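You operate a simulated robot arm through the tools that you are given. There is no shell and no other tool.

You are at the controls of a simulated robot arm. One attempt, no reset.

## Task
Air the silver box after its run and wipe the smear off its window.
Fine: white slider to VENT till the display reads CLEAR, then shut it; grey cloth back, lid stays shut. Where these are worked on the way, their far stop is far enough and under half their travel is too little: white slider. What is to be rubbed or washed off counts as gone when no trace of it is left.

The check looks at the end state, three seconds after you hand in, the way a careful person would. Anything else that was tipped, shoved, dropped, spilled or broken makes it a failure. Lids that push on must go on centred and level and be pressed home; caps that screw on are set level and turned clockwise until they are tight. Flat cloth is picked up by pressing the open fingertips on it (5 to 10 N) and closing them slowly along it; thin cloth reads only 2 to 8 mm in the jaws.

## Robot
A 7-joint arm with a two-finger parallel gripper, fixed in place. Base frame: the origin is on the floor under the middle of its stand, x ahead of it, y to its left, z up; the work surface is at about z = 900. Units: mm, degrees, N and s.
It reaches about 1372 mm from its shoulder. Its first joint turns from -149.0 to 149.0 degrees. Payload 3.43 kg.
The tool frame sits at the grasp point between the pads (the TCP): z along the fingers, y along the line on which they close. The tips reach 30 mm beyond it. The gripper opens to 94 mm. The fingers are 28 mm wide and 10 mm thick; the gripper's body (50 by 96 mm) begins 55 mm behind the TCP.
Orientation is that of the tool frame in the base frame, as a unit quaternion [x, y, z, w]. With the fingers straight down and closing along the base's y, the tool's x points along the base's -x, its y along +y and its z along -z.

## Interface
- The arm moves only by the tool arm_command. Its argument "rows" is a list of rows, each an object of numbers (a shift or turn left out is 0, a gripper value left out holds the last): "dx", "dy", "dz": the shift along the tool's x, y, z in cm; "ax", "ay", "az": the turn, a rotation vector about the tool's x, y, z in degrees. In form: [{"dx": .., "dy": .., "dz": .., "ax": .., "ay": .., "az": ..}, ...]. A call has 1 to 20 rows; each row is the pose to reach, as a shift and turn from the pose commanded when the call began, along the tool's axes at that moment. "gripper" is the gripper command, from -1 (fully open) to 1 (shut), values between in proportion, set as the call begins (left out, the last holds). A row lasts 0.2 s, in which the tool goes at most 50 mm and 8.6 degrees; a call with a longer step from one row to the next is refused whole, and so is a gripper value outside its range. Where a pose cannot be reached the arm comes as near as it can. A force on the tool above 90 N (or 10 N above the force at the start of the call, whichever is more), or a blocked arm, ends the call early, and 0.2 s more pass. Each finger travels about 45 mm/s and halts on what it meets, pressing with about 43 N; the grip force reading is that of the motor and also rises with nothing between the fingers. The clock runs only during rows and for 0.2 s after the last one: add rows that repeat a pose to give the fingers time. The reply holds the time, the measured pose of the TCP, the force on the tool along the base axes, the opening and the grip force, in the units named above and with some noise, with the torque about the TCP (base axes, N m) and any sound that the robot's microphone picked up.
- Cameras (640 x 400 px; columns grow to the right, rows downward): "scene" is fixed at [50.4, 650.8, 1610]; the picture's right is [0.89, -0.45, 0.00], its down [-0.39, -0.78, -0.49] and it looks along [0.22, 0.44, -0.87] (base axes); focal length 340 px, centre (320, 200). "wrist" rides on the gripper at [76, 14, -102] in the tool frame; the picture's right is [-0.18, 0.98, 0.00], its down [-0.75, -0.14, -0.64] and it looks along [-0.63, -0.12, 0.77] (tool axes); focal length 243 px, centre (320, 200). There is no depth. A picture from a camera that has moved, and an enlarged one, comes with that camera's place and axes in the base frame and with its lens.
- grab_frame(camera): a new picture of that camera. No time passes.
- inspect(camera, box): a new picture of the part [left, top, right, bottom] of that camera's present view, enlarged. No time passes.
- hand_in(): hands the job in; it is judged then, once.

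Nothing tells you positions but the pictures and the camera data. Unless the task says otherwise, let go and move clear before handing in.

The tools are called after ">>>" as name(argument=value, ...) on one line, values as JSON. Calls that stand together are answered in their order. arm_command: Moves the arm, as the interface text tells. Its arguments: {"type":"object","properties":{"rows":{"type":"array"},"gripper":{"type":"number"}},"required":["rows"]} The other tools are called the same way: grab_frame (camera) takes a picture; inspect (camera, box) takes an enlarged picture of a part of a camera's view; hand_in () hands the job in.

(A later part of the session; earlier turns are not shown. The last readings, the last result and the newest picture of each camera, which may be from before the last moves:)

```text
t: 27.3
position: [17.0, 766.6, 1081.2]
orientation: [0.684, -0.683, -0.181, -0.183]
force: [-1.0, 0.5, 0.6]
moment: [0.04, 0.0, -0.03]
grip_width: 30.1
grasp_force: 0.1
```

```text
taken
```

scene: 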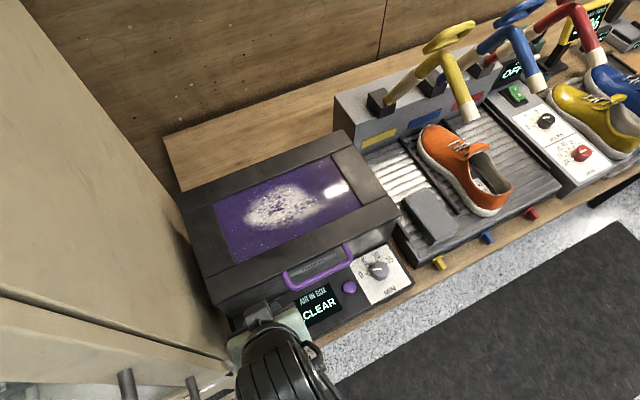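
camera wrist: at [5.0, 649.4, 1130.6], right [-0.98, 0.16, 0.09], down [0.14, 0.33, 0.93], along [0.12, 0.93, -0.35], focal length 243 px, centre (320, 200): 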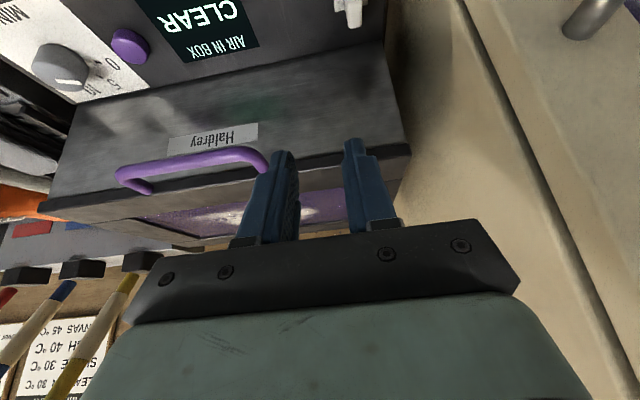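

The display still reads CLEAR and the slider is back at SHUT. Next is the grey cloth on the dryer grill, near x 380–455, y 780–905; I move over in front of it, open and vertical, for a close look.

>>> arm_command(gripper=-1, rows=[{"dx": 0.73, "dy": -2, "dz": -2.73}, {"dx": 0.73, "dy": -6, "dz": -2.73}, {"dx": 0.73, "dy": -10.5, "dz": -2.73}, {"dx": 0.73, "dy": -15, "dz": -2.73}, {"dx": 0.73, "dy": -19.5, "dz": -2.73, "ay": 6}, {"dx": 0.73, "dy": -24, "dz": -2.73, "ay": 12}, {"dx": 0.73, "dy": -28.5, "dz": -2.73, "ay": 18}, {"dx": 0.73, "dy": -33, "dz": -2.73, "ay": 24}, {"dx": 0.73, "dy": -37, "dz": -2.73, "ay": 30}, {"dx": 0.73, "dy": -38.3, "dz": -2.73, "ay": 30}, {"dx": 0.73, "dy": -38.3, "dz": -2.73, "ay": 30}])

>>> grab_frame(camera="wrist")

>>> grab_frame(camera="scene")

```text
t: 29.7
position: [399.0, 747.7, 1103.6]
orientation: [0.708, -0.707, 0.002, -0.001]
force: [0.4, -0.5, 0.5]
moment: [0.0, -0.03, -0.03]
grip_width: 93.8
grasp_force: 0.1
```

```text
taken
camera wrist: at [386.2, 671.6, 1205.8], right [-0.98, 0.18, 0.0], down [0.14, 0.76, 0.64], along [0.12, 0.63, -0.77], focal length 243 px, centre (320, 200)
```

wrist: 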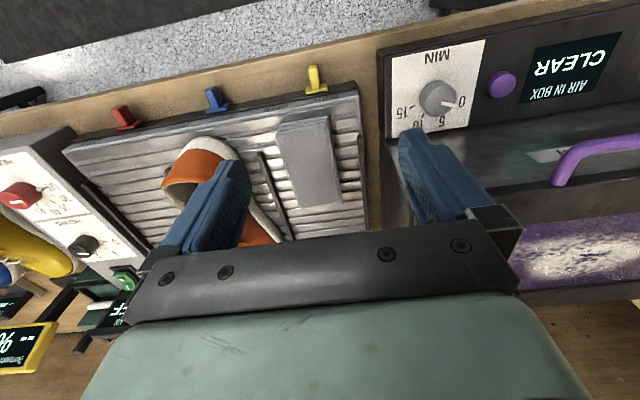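

```text
taken
```

scene: 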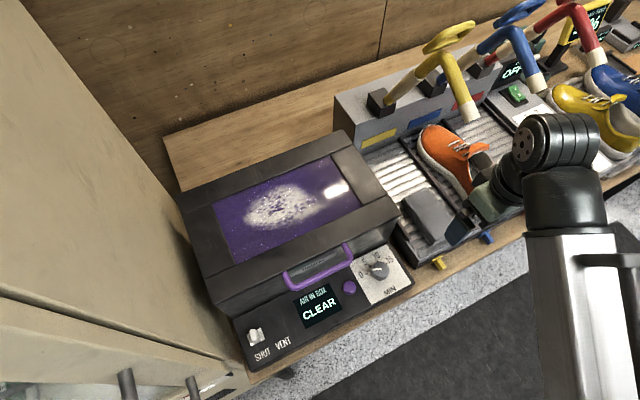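

The slider looks exactly as it was at SHUT and the display reads CLEAR. Now a zoom on the cloth.

>>> inspect(camera="wrist", box=[220, 70, 400, 250])

>>> inspect(camera="scene", box=[225, 300, 345, 380])

>>> inspect(camera="scene", box=[370, 120, 520, 270])

```text
2.22 times, centred on (310, 160) of wrist
camera zoom: at [386.2, 671.6, 1205.8], right [-0.98, 0.18, 0.0], down [0.14, 0.76, 0.64], along [0.12, 0.63, -0.77], focal length 539 px, centre (342, 289)
```

zoom: 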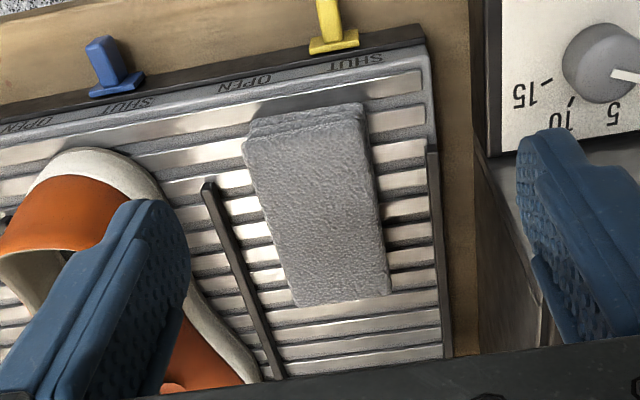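

```text
5.00 times, centred on (285, 340) of scene
camera zoom: at [50.4, 650.8, 1610.0], right [0.89, -0.45, 0.0], down [-0.39, -0.78, -0.49], along [0.22, 0.44, -0.87], focal length 1698 px, centre (495, -500)
```

zoom: 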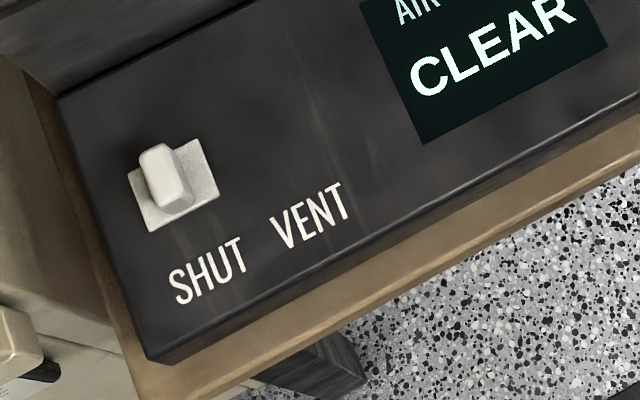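

```text
2.67 times, centred on (445, 195) of scene
camera zoom: at [50.4, 650.8, 1610.0], right [0.89, -0.45, 0.0], down [-0.39, -0.78, -0.49], along [0.22, 0.44, -0.87], focal length 905 px, centre (-13, 213)
```

zoom: 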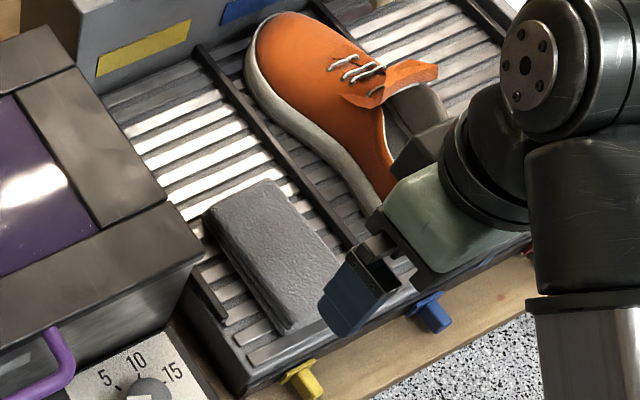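

The cloth is a folded pad about 72 × 126 × 27 mm, at x 394–466, y 789–915, top z ≈ 920, with free gaps on both sides. I lean the hand 15° so the wrist stays clear of the yellow tube overhead, then move above the pad.

>>> arm_command(gripper=-1, rows=[{"ay": -7.5}, {"ay": -15}, {"dx": -3, "dy": -1, "dz": 3, "ay": -15}, {"dx": -6, "dy": -2, "dz": 6, "ay": -15}, {"dx": -9.2, "dy": -3.1, "dz": 9, "ay": -15}, {"dx": -9.2, "dy": -3.1, "dz": 9, "ay": -15}])

>>> grab_frame(camera="wrist")

>>> grab_frame(camera="scene")

```text
t: 31.1
position: [431.1, 841.5, 1014.4]
orientation: [0.702, -0.7, -0.091, -0.093]
force: [-0.1, 0.1, -1.0]
moment: [-0.03, -0.02, 0.01]
grip_width: 94.1
grasp_force: 0.1
```

```text
taken
camera wrist: at [417.1, 740.6, 1092.9], right [-0.98, 0.18, 0.04], down [0.14, 0.56, 0.81], along [0.12, 0.81, -0.58], focal length 243 px, centre (320, 200)
```

wrist: 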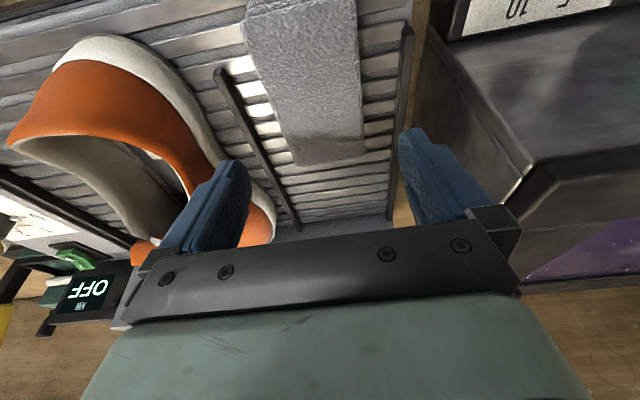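

```text
taken
```

scene: 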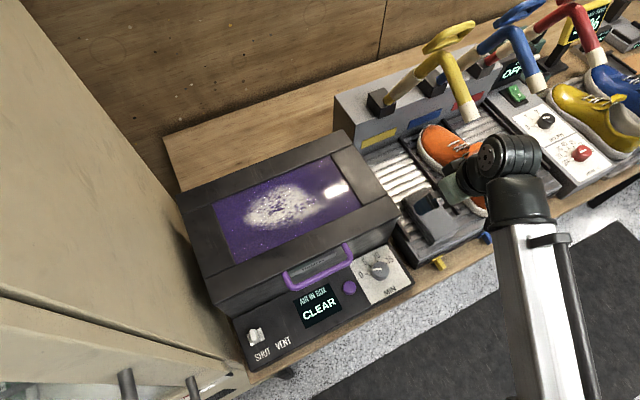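

Alignment looks right (pad x 398–467 between the fingers). I descend around the pad, tips stopping about 8 mm above the slats.

>>> arm_command(rows=[{"dx": 0.6, "dz": 2.3}, {"dx": 1.2, "dz": 4.5}, {"dx": 1.66, "dz": 6.22}, {"dx": 1.9, "dz": 7.2}, {"dx": 2.05, "dz": 7.68}, {"dx": 2.05, "dz": 7.68}])

>>> grab_frame(camera="wrist")

>>> inspect(camera="scene", box=[370, 120, 560, 270])

```text
t: 32.5
position: [430.9, 840.7, 933.8]
orientation: [0.702, -0.701, -0.09, -0.093]
force: [0.4, 0.0, 0.3]
moment: [0.0, -0.02, 0.01]
grip_width: 93.9
grasp_force: 0.1
```

```text
taken
camera wrist: at [417.5, 739.6, 1011.8], right [-0.98, 0.18, 0.04], down [0.14, 0.56, 0.81], along [0.12, 0.81, -0.58], focal length 243 px, centre (320, 200)
```

wrist: 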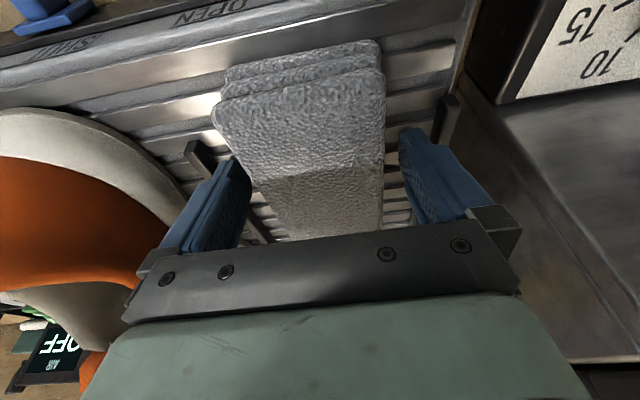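

```text
2.67 times, centred on (465, 195) of scene
camera zoom: at [50.4, 650.8, 1610.0], right [0.89, -0.45, 0.0], down [-0.39, -0.78, -0.49], along [0.22, 0.44, -0.87], focal length 905 px, centre (-67, 213)
```

zoom: 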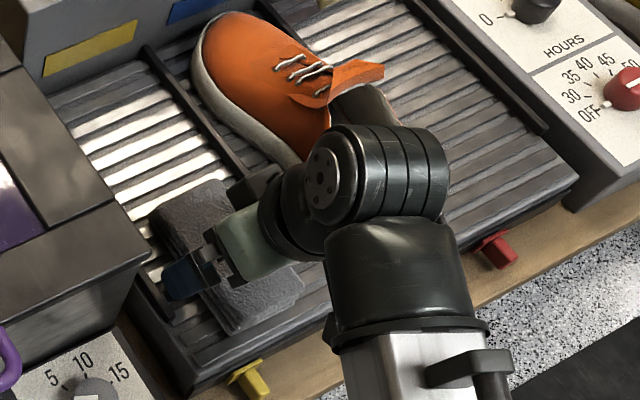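

The fingers straddle the folded pad cleanly. I close gradually and watch the width and grip force.

>>> arm_command(gripper=-0.5, rows=[{"dz": 0}, {"dz": 0}, {"dz": 0}, {"dz": 0}])

>>> arm_command(gripper=-0.35, rows=[{"dz": 0}, {"dz": 0}, {"dz": 0}, {"dz": 0}])

>>> grab_frame(camera="wrist")

```text
t: 33.5
position: [429.4, 840.9, 932.2]
orientation: [0.702, -0.701, -0.091, -0.093]
force: [0.2, 0.9, 1.1]
moment: [0.01, 0.0, 0.01]
grip_width: 71.6
grasp_force: 1.2
```

```text
t: 34.5
position: [430.6, 839.6, 933.7]
orientation: [0.702, -0.701, -0.091, -0.093]
force: [0.4, -0.1, 0.7]
moment: [0.0, 0.0, -0.01]
grip_width: 71.3
grasp_force: 43.1
```

```text
taken
camera wrist: at [417.5, 739.6, 1011.9], right [-0.98, 0.18, 0.04], down [0.14, 0.56, 0.81], along [0.12, 0.81, -0.58], focal length 243 px, centre (320, 200)
```

wrist: 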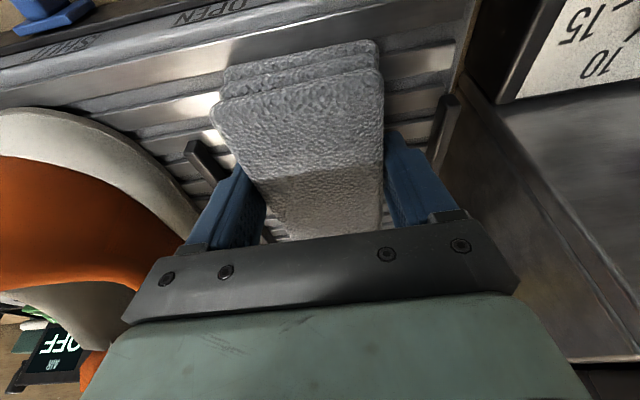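

It's a firm pad: 71 mm in the jaws at 43 N. I lift it straight up.

>>> arm_command(gripper=-0.3, rows=[{"dx": -0.26, "dz": -0.97}, {"dx": -0.78, "dz": -2.9}, {"dx": -1.55, "dz": -5.8}, {"dx": -2.6, "dz": -9.66}, {"dx": -3.6, "dz": -13.5}, {"dx": -3.6, "dz": -13.5}])

>>> grab_frame(camera="wrist")

>>> grab_frame(camera="scene")

```text
t: 35.9
position: [429.9, 839.3, 1072.7]
orientation: [0.702, -0.7, -0.091, -0.093]
force: [-0.4, -0.4, -0.4]
moment: [-0.01, -0.01, 0.01]
grip_width: 71.3
grasp_force: 43.0
```

```text
taken
camera wrist: at [416.9, 739.6, 1152.0], right [-0.98, 0.18, 0.04], down [0.14, 0.56, 0.81], along [0.12, 0.81, -0.58], focal length 243 px, centre (320, 200)
```

wrist: 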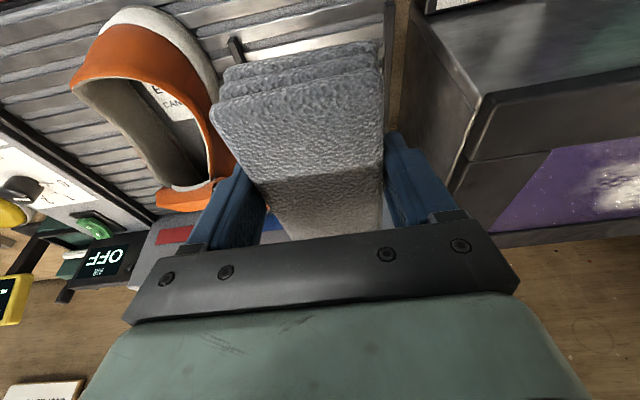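

```text
taken
```

scene: 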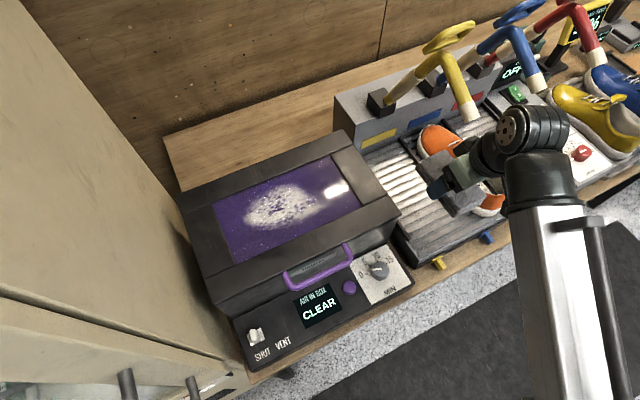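

Cloth is held firmly. I carry it up and left, then out over the right end of the window.

>>> arm_command(gripper=-0.3, rows=[{"dx": -1.08, "dz": -4.06}, {"dx": -1.08, "dz": -4.06, "dy": 4.0}, {"dx": -1.08, "dz": -4.06, "dy": 8}, {"dx": -1.08, "dz": -4.06, "dy": 12}, {"dx": -1.08, "dz": -4.06, "dy": 16}, {"dx": -1.08, "dz": -4.06, "dy": 20.1}, {"dx": -4.94, "dz": -3.03, "dy": 20.1}, {"dx": -8.8, "dz": -2.0, "dy": 20.1}, {"dx": -12.0, "dz": -1.14, "dy": 20.1}, {"dx": -12.0, "dz": -1.14, "dy": 20.1}])

>>> grab_frame(camera="wrist")

>>> grab_frame(camera="scene")

```text
t: 38.1
position: [229.9, 952.3, 1112.8]
orientation: [0.702, -0.7, -0.091, -0.093]
force: [0.4, 0.4, -0.8]
moment: [0.03, 0.01, 0.0]
grip_width: 71.1
grasp_force: 43.0
```

```text
taken
camera wrist: at [216.9, 852.5, 1190.9], right [-0.98, 0.18, 0.04], down [0.14, 0.56, 0.81], along [0.12, 0.81, -0.58], focal length 243 px, centre (320, 200)
```

wrist: 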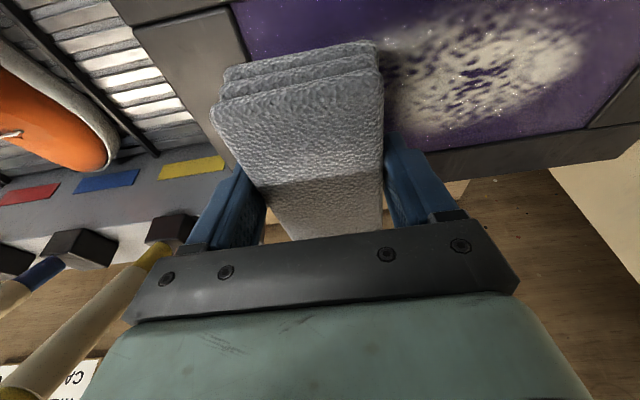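

```text
taken
```

scene: 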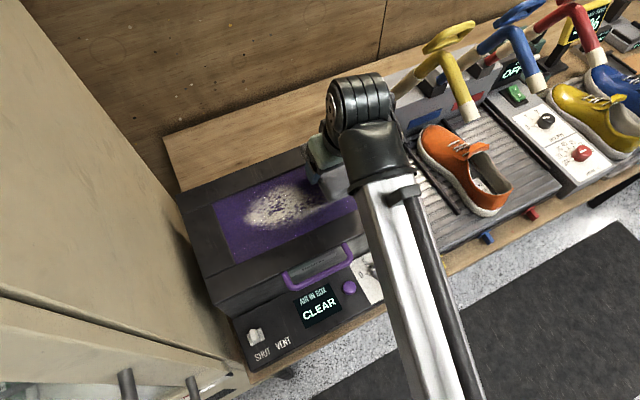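

The pad sits over the right end of the window (pad y ≈ 901–1027 vs window 897–1036). I lower toward the glass.

>>> arm_command(rows=[{"dx": 0.5, "dz": 1.9}, {"dx": 0.9, "dz": 3.4}, {"dx": 1.14, "dz": 4.25}, {"dx": 1.14, "dz": 4.25}])

>>> arm_command(rows=[{"dx": 0.05, "dz": 0.19}, {"dx": 0.1, "dz": 0.39}, {"dx": 0.15, "dz": 0.58}, {"dx": 0.15, "dz": 0.58}])

```text
t: 39.1
position: [229.6, 953.0, 1070.9]
orientation: [0.701, -0.701, -0.09, -0.093]
force: [0.3, -0.2, 0.1]
moment: [0.0, 0.02, 0.01]
grip_width: 71.4
grasp_force: 42.8
```

```text
t: 40.1
position: [229.7, 953.4, 1064.1]
orientation: [0.702, -0.701, -0.09, -0.093]
force: [-0.2, 0.2, -0.7]
moment: [0.03, 0.03, -0.01]
grip_width: 71.1
grasp_force: 42.8
```

>>> arm_command(rows=[{"dx": 0.05, "dz": 0.19}, {"dx": 0.1, "dz": 0.39}, {"dx": 0.1, "dz": 0.39}])

>>> grab_frame(camera="wrist")

>>> grab_frame(camera="scene")

```text
t: 40.9
position: [228.5, 953.3, 1062.2]
orientation: [0.702, -0.7, -0.092, -0.096]
force: [3.6, 8.1, 30.8]
moment: [0.08, -1.3, 0.15]
grip_width: 71.2
grasp_force: 42.6
```

```text
taken
camera wrist: at [215.9, 852.2, 1141.1], right [-0.98, 0.18, 0.04], down [0.14, 0.56, 0.82], along [0.12, 0.81, -0.57], focal length 243 px, centre (320, 200)
```

wrist: 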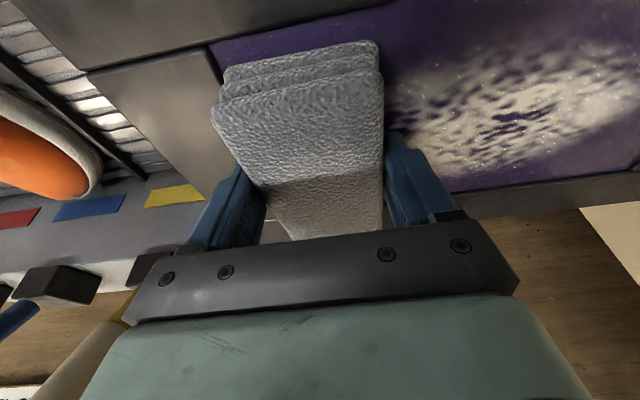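

```text
taken
```

scene: 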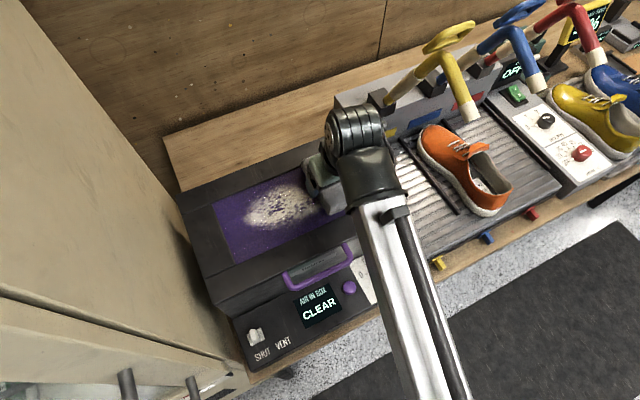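

Contact came at the pad's right edge, probably on the window frame. I lift slightly, shift 12 mm left, and lower again onto the glass.

>>> arm_command(rows=[{"dx": -0.1, "dz": -0.5}, {"dx": -0.1, "dz": -0.6, "dy": 0.6}, {"dx": -0.1, "dz": -0.6, "dy": 1.2}, {"dx": -0.1, "dz": -0.6, "dy": 1.2}])

>>> arm_command(rows=[{"dx": 0.05, "dz": 0.19}, {"dx": 0.1, "dz": 0.39}, {"dx": 0.13, "dz": 0.48}, {"dx": 0.13, "dz": 0.48}])

```text
t: 41.9
position: [215.8, 952.6, 1067.2]
orientation: [0.701, -0.701, -0.091, -0.093]
force: [0.3, 0.2, 0.6]
moment: [0.03, -0.04, -0.03]
grip_width: 71.1
grasp_force: 43.4
```

```text
t: 42.9
position: [216.6, 953.3, 1060.8]
orientation: [0.701, -0.701, -0.09, -0.093]
force: [0.4, -0.2, 2.1]
moment: [0.16, -0.04, 0.02]
grip_width: 71.2
grasp_force: 43.0
```

>>> arm_command(rows=[{"dx": 0.025, "dz": 0.1}, {"dx": 0.05, "dz": 0.2}, {"dx": 0.05, "dz": 0.2}])

```text
t: 43.7
position: [216.8, 953.3, 1059.4]
orientation: [0.701, -0.701, -0.09, -0.094]
force: [1.1, 0.1, 21.1]
moment: [0.34, -0.18, 0.01]
grip_width: 71.1
grasp_force: 43.1
```

The pad now rests flat on the glass at about 20 N. I sweep it left across the window.

>>> arm_command(rows=[{"dy": 0.8}, {"dy": 2.0}, {"dy": 3.4}, {"dy": 4.8}, {"dy": 6.2}, {"dy": 7.6}, {"dy": 9.0}, {"dy": 10.4}, {"dy": 11.8}, {"dy": 13.2}, {"dy": 14.6}, {"dy": 16.0}, {"dy": 17.0}, {"dy": 17.4}])

>>> grab_frame(camera="wrist")

>>> grab_frame(camera="scene")

```text
t: 46.7
position: [49.7, 951.3, 1059.5]
orientation: [-0.7, 0.702, 0.088, 0.098]
force: [49.6, -3.7, 49.4]
moment: [-0.18, 0.34, 0.64]
grip_width: 71.1
grasp_force: 43.3
```

```text
taken
camera wrist: at [35.4, 850.4, 1138.0], right [-0.98, 0.18, 0.03], down [0.13, 0.56, 0.82], along [0.13, 0.81, -0.57], focal length 243 px, centre (320, 200)
```

wrist: 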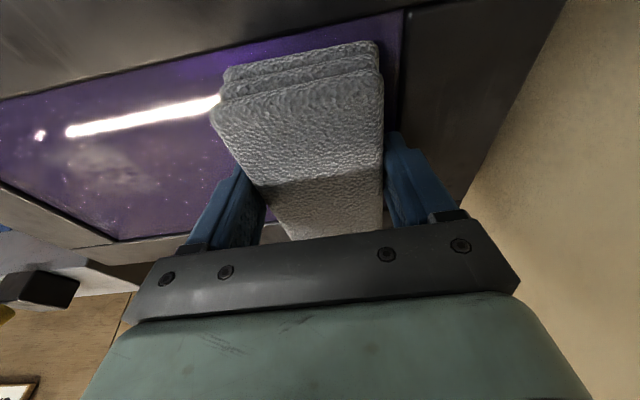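

```text
taken
```

scene: 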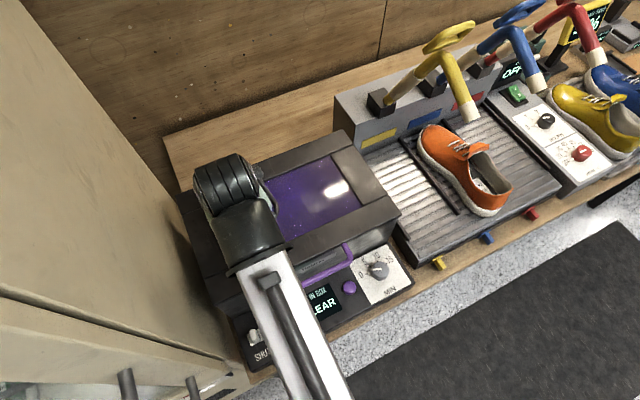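

Most of the smear is gone with one pass; a faint film remains. Friction is high, so I ease the pressure a little and sweep back right.

>>> arm_command(rows=[{"dx": -0.035, "dz": -0.12}, {"dx": -0.035, "dz": -0.12, "dy": -1.4}, {"dx": -0.035, "dz": -0.12, "dy": -2.8}, {"dx": -0.033, "dz": -0.11, "dy": -4.2}, {"dx": -0.03, "dz": -0.1, "dy": -5.6}, {"dx": -0.03, "dz": -0.1, "dy": -7.0}, {"dx": -0.028, "dz": -0.09, "dy": -8.4}, {"dx": -0.025, "dz": -0.08, "dy": -9.8}, {"dx": -0.022, "dz": -0.07, "dy": -11.2}, {"dx": -0.02, "dz": -0.06, "dy": -12.6}, {"dx": -0.018, "dz": -0.05, "dy": -14.0}, {"dx": -0.015, "dz": -0.04, "dy": -15.4}, {"dx": -0.012, "dz": -0.03, "dy": -16.8}, {"dx": -0.012, "dz": -0.03, "dy": -17.4}])

>>> grab_frame(camera="wrist")

>>> grab_frame(camera="scene")

```text
t: 49.7
position: [217.3, 951.3, 1060.1]
orientation: [0.702, -0.7, -0.091, -0.093]
force: [-8.7, -0.6, 18.6]
moment: [-0.23, 1.02, -0.12]
grip_width: 71.3
grasp_force: 43.0
```

```text
taken
camera wrist: at [203.4, 850.9, 1138.0], right [-0.98, 0.18, 0.04], down [0.14, 0.56, 0.82], along [0.12, 0.81, -0.58], focal length 243 px, centre (320, 200)
```

wrist: 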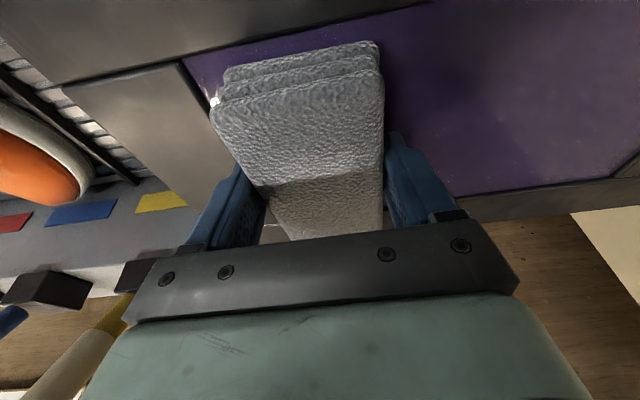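

```text
taken
```

scene: 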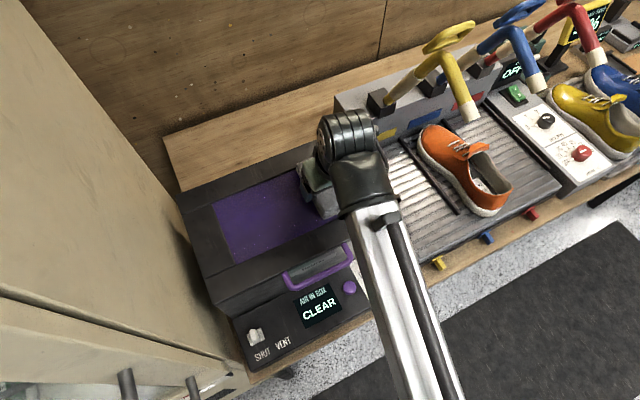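

Two passes done. I zoom into the window for any residue.

>>> inspect(camera="scene", box=[195, 140, 345, 275])

>>> inspect(camera="wrist", box=[370, 0, 640, 210])

```text
2.96 times, centred on (270, 208) of scene
camera zoom: at [50.4, 650.8, 1610.0], right [0.89, -0.45, 0.0], down [-0.39, -0.78, -0.49], along [0.22, 0.44, -0.87], focal length 1006 px, centre (468, 178)
```

zoom: 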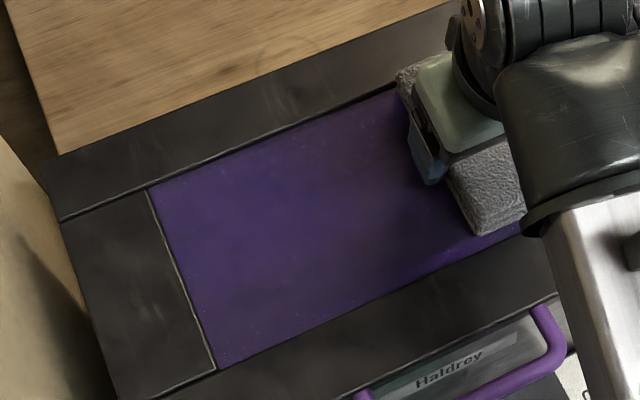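

```text
1.90 times, centred on (505, 105) of wrist
camera zoom: at [203.4, 850.9, 1138.0], right [-0.98, 0.18, 0.04], down [0.14, 0.56, 0.82], along [0.12, 0.81, -0.58], focal length 462 px, centre (-32, 381)
```

zoom: 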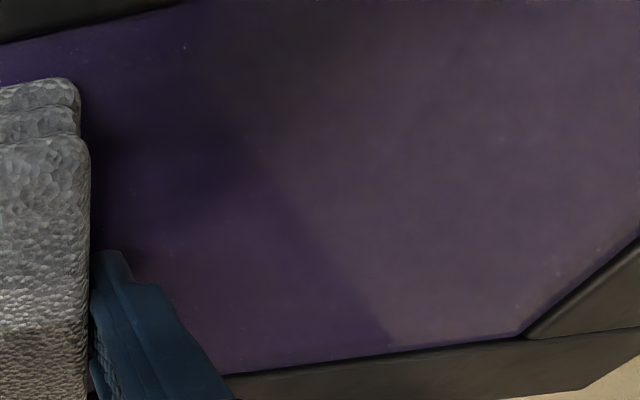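

Nearly spotless. I do two more passes, shifted a few mm toward the back edge and then toward the front edge, to catch any remaining film at the borders.

>>> arm_command(rows=[{"dx": -0.3, "dz": 0.08}, {"dx": -0.63, "dz": 0.17}, {"dx": -0.63, "dz": 0.16, "dy": 1.4}, {"dx": -0.635, "dz": 0.15, "dy": 2.8}, {"dx": -0.64, "dz": 0.145, "dy": 4.2}, {"dx": -0.64, "dz": 0.14, "dy": 5.6}, {"dx": -0.64, "dz": 0.13, "dy": 7.0}, {"dx": -0.645, "dz": 0.12, "dy": 8.4}, {"dx": -0.645, "dz": 0.11, "dy": 9.8}, {"dx": -0.65, "dz": 0.1, "dy": 11.2}, {"dx": -0.65, "dz": 0.095, "dy": 12.6}, {"dx": -0.65, "dz": 0.09, "dy": 14.0}, {"dx": -0.655, "dz": 0.08, "dy": 15.4}, {"dx": -0.655, "dz": 0.07, "dy": 16.8}, {"dx": -0.655, "dz": 0.07, "dy": 17.5}])

>>> grab_frame(camera="wrist")

>>> inspect(camera="scene", box=[195, 140, 385, 275])

```text
t: 52.9
position: [50.1, 954.7, 1060.4]
orientation: [-0.701, 0.702, 0.083, 0.095]
force: [48.9, -31.2, 4.5]
moment: [-0.78, -1.32, 1.28]
grip_width: 71.1
grasp_force: 42.9
```

```text
taken
camera wrist: at [35.3, 855.9, 1139.9], right [-0.98, 0.18, 0.03], down [0.13, 0.57, 0.81], along [0.13, 0.8, -0.58], focal length 243 px, centre (320, 200)
```

wrist: 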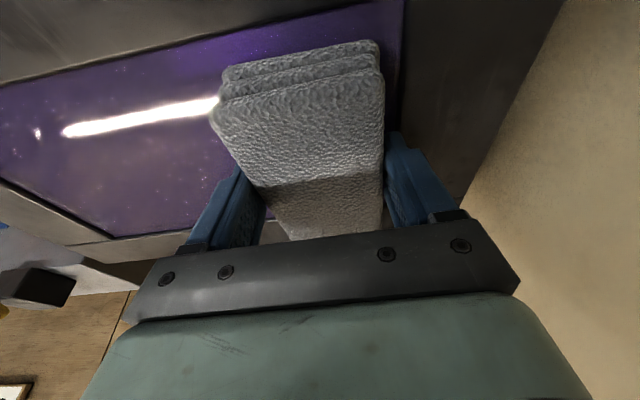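

```text
2.96 times, centred on (290, 208) of scene
camera zoom: at [50.4, 650.8, 1610.0], right [0.89, -0.45, 0.0], down [-0.39, -0.78, -0.49], along [0.22, 0.44, -0.87], focal length 1006 px, centre (409, 178)
```

zoom: 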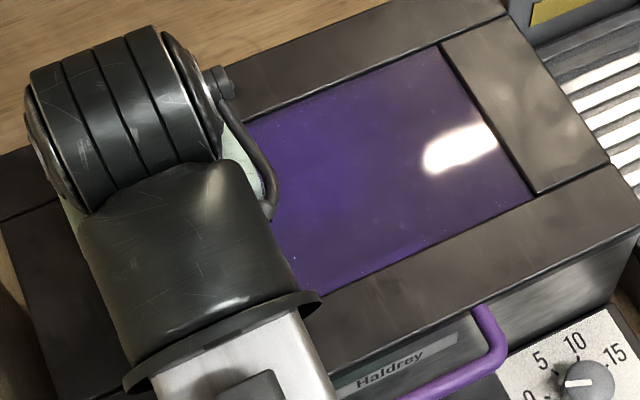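

>>> inspect(camera="wrist", box=[0, 0, 240, 250])

>>> arm_command(rows=[{"dx": 0.3, "dy": -0.5, "dz": -0.05}, {"dx": 0.6, "dy": -1.0, "dz": -0.12}, {"dx": 0.6, "dy": -1.0, "dz": -0.12}])

```text
1.60 times, centred on (120, 125) of wrist
camera zoom: at [35.3, 855.9, 1139.9], right [-0.98, 0.18, 0.03], down [0.13, 0.57, 0.81], along [0.13, 0.8, -0.58], focal length 388 px, centre (640, 320)
```

zoom: 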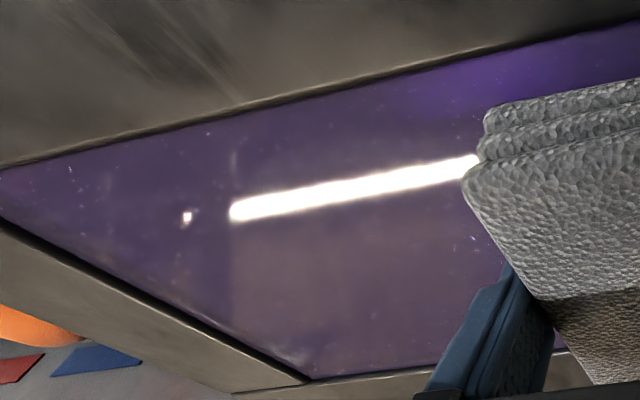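

```text
t: 53.7
position: [51.2, 954.8, 1059.9]
orientation: [0.701, -0.701, -0.092, -0.094]
force: [9.3, 7.7, 4.5]
moment: [0.23, -0.05, -0.45]
grip_width: 71.2
grasp_force: 42.3
```

Faint marks remain that may just be glass texture; I'll do another pass to the right, shifted toward the front edge.

>>> arm_command(rows=[{"dx": 0.02, "dz": 0.08}, {"dx": 0.3, "dz": 0.0, "dy": -0.5}, {"dx": 0.6, "dz": -0.07, "dy": -1.5}, {"dx": 0.6, "dz": -0.065, "dy": -2.9}, {"dx": 0.605, "dz": -0.055, "dy": -4.3}, {"dx": 0.605, "dz": -0.05, "dy": -5.7}, {"dx": 0.61, "dz": -0.04, "dy": -7.1}, {"dx": 0.61, "dz": -0.03, "dy": -8.5}, {"dx": 0.615, "dz": -0.025, "dy": -9.9}, {"dx": 0.615, "dz": -0.015, "dy": -11.3}, {"dx": 0.62, "dz": -0.005, "dy": -12.7}, {"dx": 0.62, "dz": 0.0, "dy": -14.1}, {"dx": 0.625, "dz": 0.01, "dy": -15.5}, {"dx": 0.625, "dz": 0.02, "dy": -16.4}, {"dx": 0.625, "dz": 0.02, "dy": -16.8}])

>>> grab_frame(camera="wrist")

>>> inspect(camera="scene", box=[195, 140, 345, 275])

```text
t: 56.9
position: [218.9, 946.1, 1059.5]
orientation: [0.702, -0.7, -0.092, -0.093]
force: [-15.7, -1.2, 30.4]
moment: [-0.17, 1.25, -0.16]
grip_width: 71.2
grasp_force: 43.1
```

```text
taken
camera wrist: at [206.0, 845.9, 1137.8], right [-0.98, 0.18, 0.05], down [0.14, 0.56, 0.82], along [0.12, 0.81, -0.58], focal length 243 px, centre (320, 200)
```

wrist: 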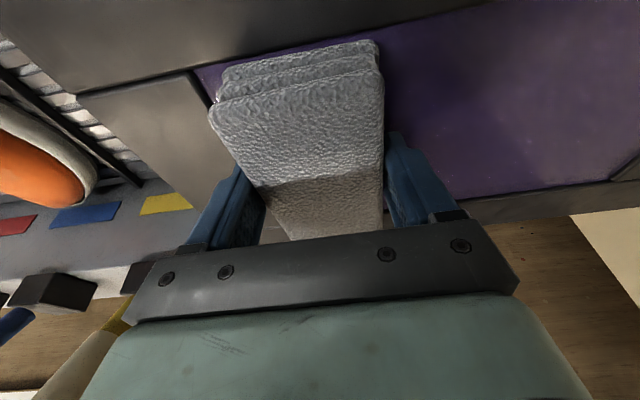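

```text
2.96 times, centred on (270, 208) of scene
camera zoom: at [50.4, 650.8, 1610.0], right [0.89, -0.45, 0.0], down [-0.39, -0.78, -0.49], along [0.22, 0.44, -0.87], focal length 1006 px, centre (468, 178)
```

zoom: 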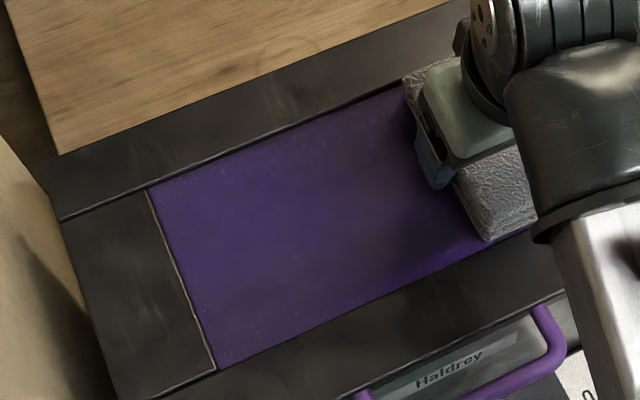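

The glass looks clean. I lift the pad off and move a little right and back to look at the whole window.

>>> arm_command(rows=[{"dx": -0.26, "dz": -0.97}, {"dx": -0.9, "dz": -3.4}, {"dx": -1.55, "dz": -5.8}, {"dx": 1.5, "dz": -6.6, "dy": -3.0}, {"dx": 5.5, "dz": -7.7, "dy": -5}, {"dx": 9.0, "dz": -8.6, "dy": -8}, {"dx": 9.0, "dz": -8.6, "dy": -12}, {"dx": 9.0, "dz": -8.6, "dy": -16}, {"dx": 9.0, "dz": -8.6, "dy": -20}, {"dx": 9.0, "dz": -8.6, "dy": -20}])

>>> grab_frame(camera="wrist")

>>> inspect(camera="scene", box=[190, 130, 390, 280])

>>> grab_frame(camera="scene")

```text
t: 59.1
position: [420.3, 836.5, 1118.5]
orientation: [0.703, -0.7, -0.091, -0.093]
force: [0.7, -0.2, 0.0]
moment: [0.01, -0.02, 0.01]
grip_width: 71.2
grasp_force: 43.4
```

```text
taken
camera wrist: at [407.7, 736.5, 1197.3], right [-0.98, 0.18, 0.04], down [0.14, 0.56, 0.81], along [0.12, 0.81, -0.58], focal length 243 px, centre (320, 200)
```

wrist: 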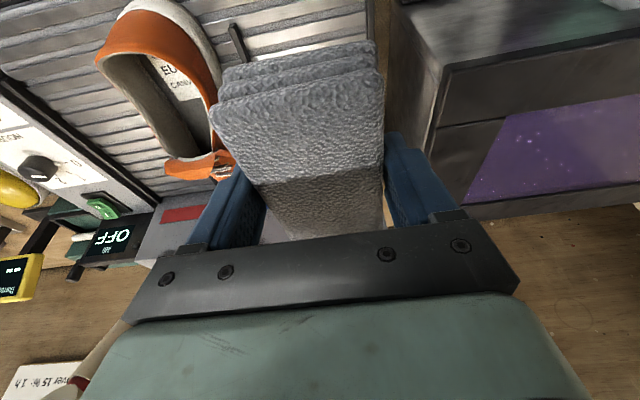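

```text
2.67 times, centred on (290, 205) of scene
camera zoom: at [50.4, 650.8, 1610.0], right [0.89, -0.45, 0.0], down [-0.39, -0.78, -0.49], along [0.22, 0.44, -0.87], focal length 905 px, centre (400, 187)
```

zoom: 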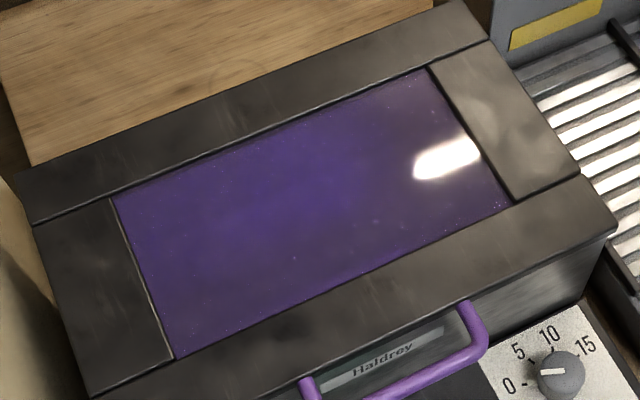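

```text
taken
```

scene: 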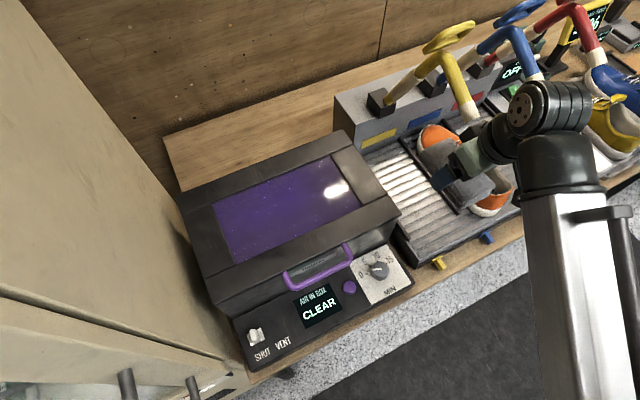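

>>> inspect(camera="scene", box=[205, 175, 285, 268])

>>> inspect(camera="scene", box=[270, 150, 370, 240])

```text
4.30 times, centred on (245, 222) of scene
camera zoom: at [50.4, 650.8, 1610.0], right [0.89, -0.45, 0.0], down [-0.39, -0.78, -0.49], along [0.22, 0.44, -0.87], focal length 1460 px, centre (643, 108)
```

zoom: 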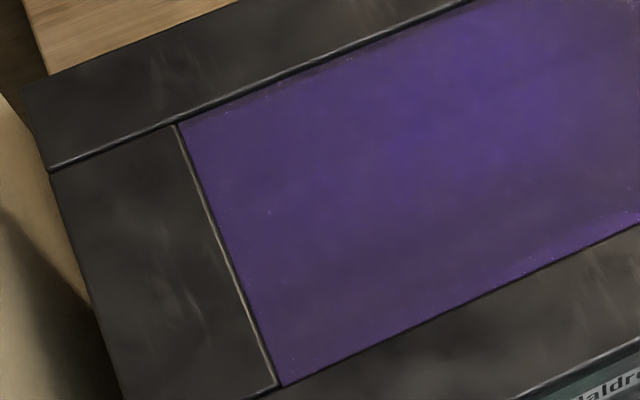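

```text
4.44 times, centred on (320, 195) of scene
camera zoom: at [50.4, 650.8, 1610.0], right [0.89, -0.45, 0.0], down [-0.39, -0.78, -0.49], along [0.22, 0.44, -0.87], focal length 1509 px, centre (320, 222)
```

zoom: 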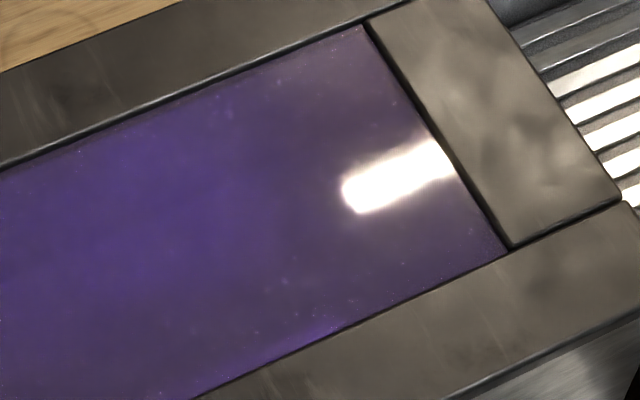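

>>> inspect(camera="wrist", box=[440, 80, 640, 220])

```text
2.86 times, centred on (540, 150) of wrist
camera zoom: at [407.7, 736.5, 1197.3], right [-0.98, 0.18, 0.04], down [0.14, 0.56, 0.81], along [0.12, 0.81, -0.58], focal length 693 px, centre (-309, 343)
```

zoom: 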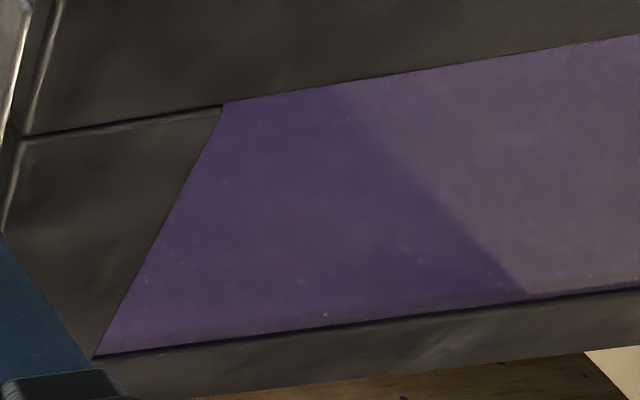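

The pale area there is a reflection of the cabinet with a sharp straight edge, not a smear. I'll take one more look at the centre and left of the window while still holding the cloth.

>>> arm_command(rows=[{"dy": 4, "dx": 0.9, "dz": -0.23}, {"dy": 8.5, "dx": 1.8, "dz": -0.46}, {"dy": 13, "dx": 2.7, "dz": -0.7}, {"dy": 16, "dx": 3.5, "dz": -0.93}, {"dy": 16, "dx": 3.5, "dz": -0.93}])

>>> grab_frame(camera="wrist")

>>> inspect(camera="wrist", box=[370, 60, 640, 230])

```text
t: 60.3
position: [260.4, 800.8, 1117.9]
orientation: [0.702, -0.7, -0.091, -0.093]
force: [0.3, 0.1, 0.3]
moment: [0.01, -0.01, -0.01]
grip_width: 71.3
grasp_force: 43.0
```

```text
taken
camera wrist: at [247.1, 700.5, 1197.2], right [-0.98, 0.18, 0.04], down [0.14, 0.56, 0.81], along [0.12, 0.81, -0.58], focal length 243 px, centre (320, 200)
```

wrist: 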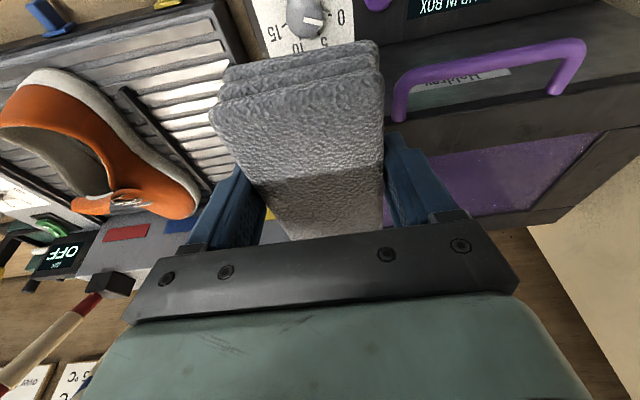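

```text
2.35 times, centred on (505, 145) of wrist
camera zoom: at [247.1, 700.5, 1197.2], right [-0.98, 0.18, 0.04], down [0.14, 0.56, 0.81], along [0.12, 0.81, -0.58], focal length 571 px, centre (-115, 329)
```

zoom: 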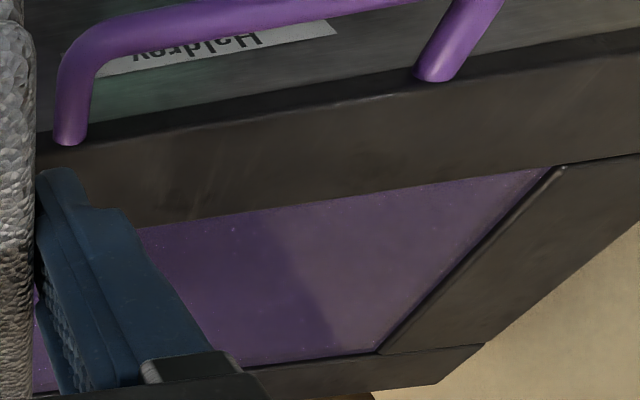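

>>> inspect(camera="scene", box=[230, 165, 340, 245])

>>> grab_frame(camera="scene")

```text
5.00 times, centred on (285, 205) of scene
camera zoom: at [50.4, 650.8, 1610.0], right [0.89, -0.45, 0.0], down [-0.39, -0.78, -0.49], along [0.22, 0.44, -0.87], focal length 1698 px, centre (495, 175)
```

zoom: 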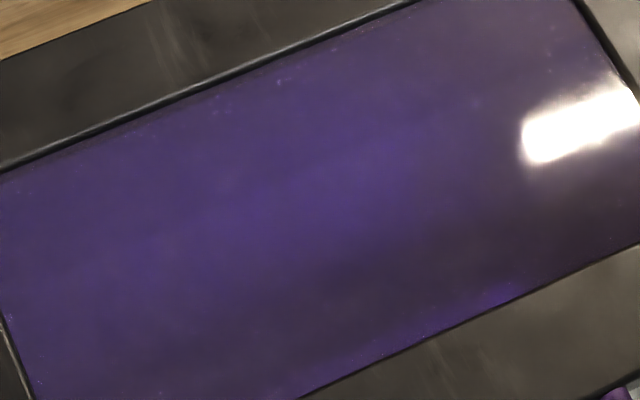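

```text
taken
```

scene: 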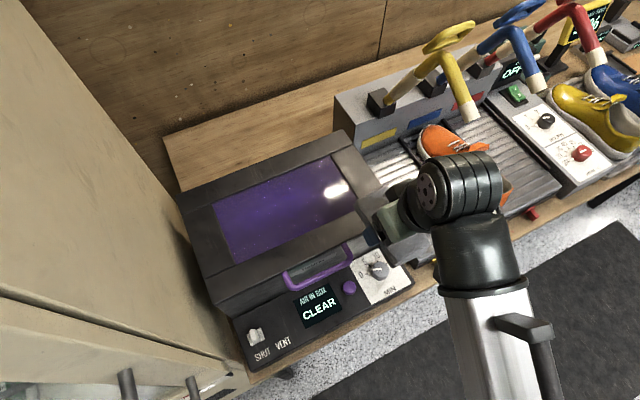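

The window is clear everywhere. Now I carry the cloth back over its original spot on the grill.

>>> arm_command(rows=[{"dy": -4, "dx": -0.9, "dz": 0.24}, {"dy": -8.5, "dx": -1.9, "dz": 0.5}, {"dy": -13, "dx": -2.9, "dz": 0.77}, {"dy": -17, "dx": -3.82, "dz": 1.02}, {"dy": -17, "dx": -3.82, "dz": 1.02}, {"dy": -17, "dx": -2.8, "dz": 4.8}, {"dy": -17, "dx": -1.8, "dz": 8.6}, {"dy": -17, "dx": -1.0, "dz": 11.6}, {"dy": -17, "dx": -1.0, "dz": 11.6}])

>>> grab_frame(camera="wrist")

```text
t: 62.3
position: [429.3, 842.3, 1008.4]
orientation: [0.701, -0.701, -0.09, -0.093]
force: [-0.2, 0.9, 0.9]
moment: [-0.02, -0.01, 0.04]
grip_width: 71.2
grasp_force: 42.6
```

```text
taken
camera wrist: at [417.3, 741.8, 1087.3], right [-0.98, 0.18, 0.04], down [0.14, 0.56, 0.81], along [0.12, 0.81, -0.58], focal length 243 px, centre (320, 200)
```

wrist: 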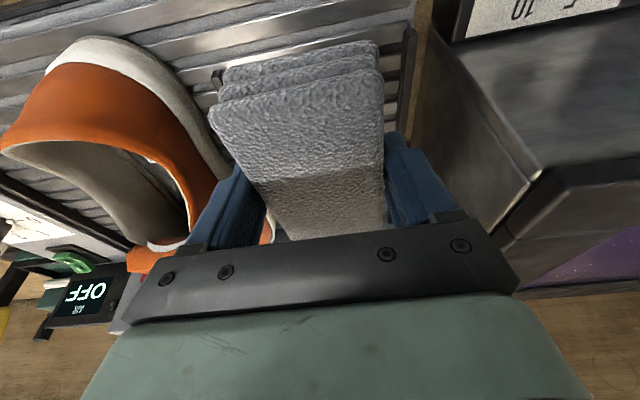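

>>> arm_command(rows=[{"dx": 0.7, "dz": 2.2}, {"dx": 1.3, "dz": 4.4}, {"dx": 1.7, "dz": 6.0}, {"dx": 1.95, "dz": 6.7}, {"dx": 1.95, "dz": 6.7}])

>>> arm_command(rows=[{"dx": 0.05, "dz": 0.19}, {"dx": 0.08, "dz": 0.3}, {"dx": 0.08, "dz": 0.3}])

```text
t: 63.5
position: [429.8, 840.5, 939.1]
orientation: [0.702, -0.7, -0.091, -0.093]
force: [0.3, 1.0, -0.5]
moment: [-0.02, -0.01, -0.01]
grip_width: 71.2
grasp_force: 43.2
```

```text
t: 64.3
position: [430.3, 839.5, 935.5]
orientation: [0.701, -0.701, -0.091, -0.094]
force: [0.3, 0.0, -0.6]
moment: [-0.01, -0.01, -0.01]
grip_width: 71.3
grasp_force: 42.9
```

>>> arm_command(rows=[{"dx": 0.025, "dz": 0.1}, {"dx": 0.045, "dz": 0.17}, {"dx": 0.045, "dz": 0.17}])

```text
t: 65.1
position: [430.8, 839.2, 934.1]
orientation: [0.702, -0.7, -0.091, -0.093]
force: [0.2, -0.2, -1.5]
moment: [-0.03, -0.01, 0.02]
grip_width: 71.5
grasp_force: 43.3
```

>>> arm_command(rows=[{"dx": 0.02, "dz": 0.07}, {"dx": 0.03, "dz": 0.12}, {"dx": 0.03, "dz": 0.12}])

```text
t: 65.9
position: [431.3, 839.6, 933.0]
orientation: [0.701, -0.701, -0.09, -0.093]
force: [-0.6, -0.7, -0.4]
moment: [0.0, -0.01, 0.03]
grip_width: 71.3
grasp_force: 42.9
```

>>> arm_command(rows=[{"dx": 0.025, "dz": 0.1}, {"dx": 0.025, "dz": 0.1}])

>>> arm_command(rows=[{"dx": 0.025, "dz": 0.1}, {"dx": 0.025, "dz": 0.1}])

```text
t: 66.5
position: [430.4, 839.5, 932.6]
orientation: [0.702, -0.701, -0.09, -0.093]
force: [-1.2, -1.7, 5.3]
moment: [-0.06, 0.28, 0.0]
grip_width: 71.2
grasp_force: 42.9
```

```text
t: 67.1
position: [430.3, 839.9, 932.3]
orientation: [0.701, -0.701, -0.091, -0.094]
force: [1.5, -1.3, 19.2]
moment: [-0.14, 0.69, 0.23]
grip_width: 71.3
grasp_force: 43.0
```

The pad is seated on the slats. I ease the pressure and open the fingers.

>>> arm_command(rows=[{"dx": -0.02, "dz": -0.07}, {"dx": -0.02, "dz": -0.07}])

>>> arm_command(gripper=-1, rows=[{"dz": 0}, {"dz": 0}, {"dz": 0}, {"dz": 0}])

>>> grab_frame(camera="wrist")

```text
t: 67.7
position: [430.4, 839.1, 933.0]
orientation: [0.702, -0.7, -0.092, -0.093]
force: [2.9, -2.0, 19.1]
moment: [-0.12, 0.62, 0.07]
grip_width: 71.2
grasp_force: 43.1
```

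```text
t: 68.7
position: [431.6, 839.7, 933.6]
orientation: [0.702, -0.701, -0.09, -0.094]
force: [20.5, -1.2, 24.7]
moment: [-0.18, 0.38, 0.18]
grip_width: 81.4
grasp_force: 0.1
```

```text
taken
camera wrist: at [418.4, 739.0, 1011.2], right [-0.98, 0.18, 0.04], down [0.14, 0.56, 0.82], along [0.12, 0.81, -0.58], focal length 243 px, centre (320, 200)
```

wrist: 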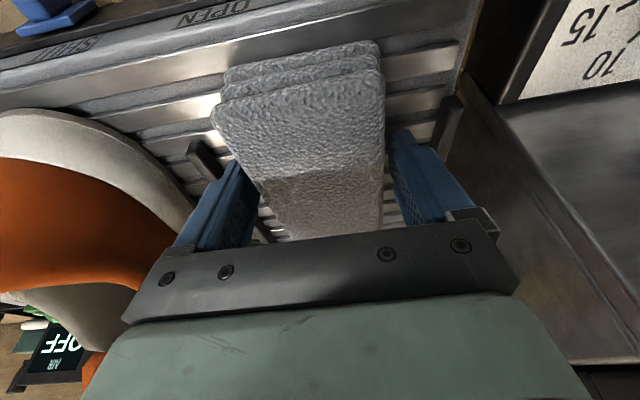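

The left fingertip is touching a slat/rail, so the fingers stopped at 81 mm, but the pad is free between them. I set the opening to hold there and lift straight up slowly.

>>> arm_command(gripper=-0.74, rows=[{"dx": -0.05, "dz": -0.2}, {"dx": -0.13, "dz": -0.5}, {"dx": -0.26, "dz": -1.0}, {"dx": -0.5, "dz": -1.9}, {"dx": -0.8, "dz": -3.0}, {"dx": -0.8, "dz": -3.0}])

>>> grab_frame(camera="wrist")

```text
t: 70.1
position: [430.3, 839.7, 962.9]
orientation: [0.701, -0.701, -0.09, -0.093]
force: [-0.1, 0.2, -0.1]
moment: [-0.01, -0.02, -0.03]
grip_width: 81.9
grasp_force: 0.1
```

```text
taken
camera wrist: at [416.7, 740.3, 1041.6], right [-0.98, 0.18, 0.04], down [0.14, 0.56, 0.81], along [0.12, 0.81, -0.58], focal length 243 px, centre (320, 200)
```

wrist: 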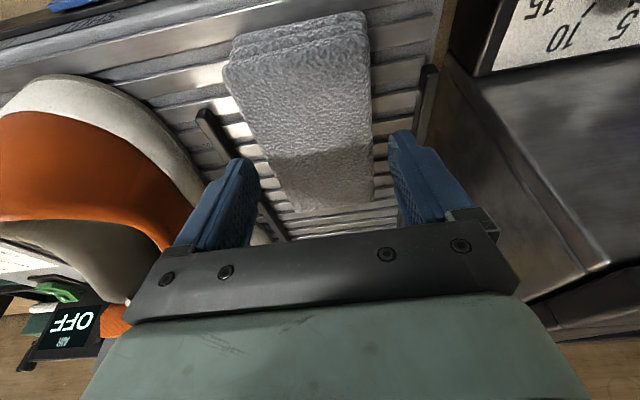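

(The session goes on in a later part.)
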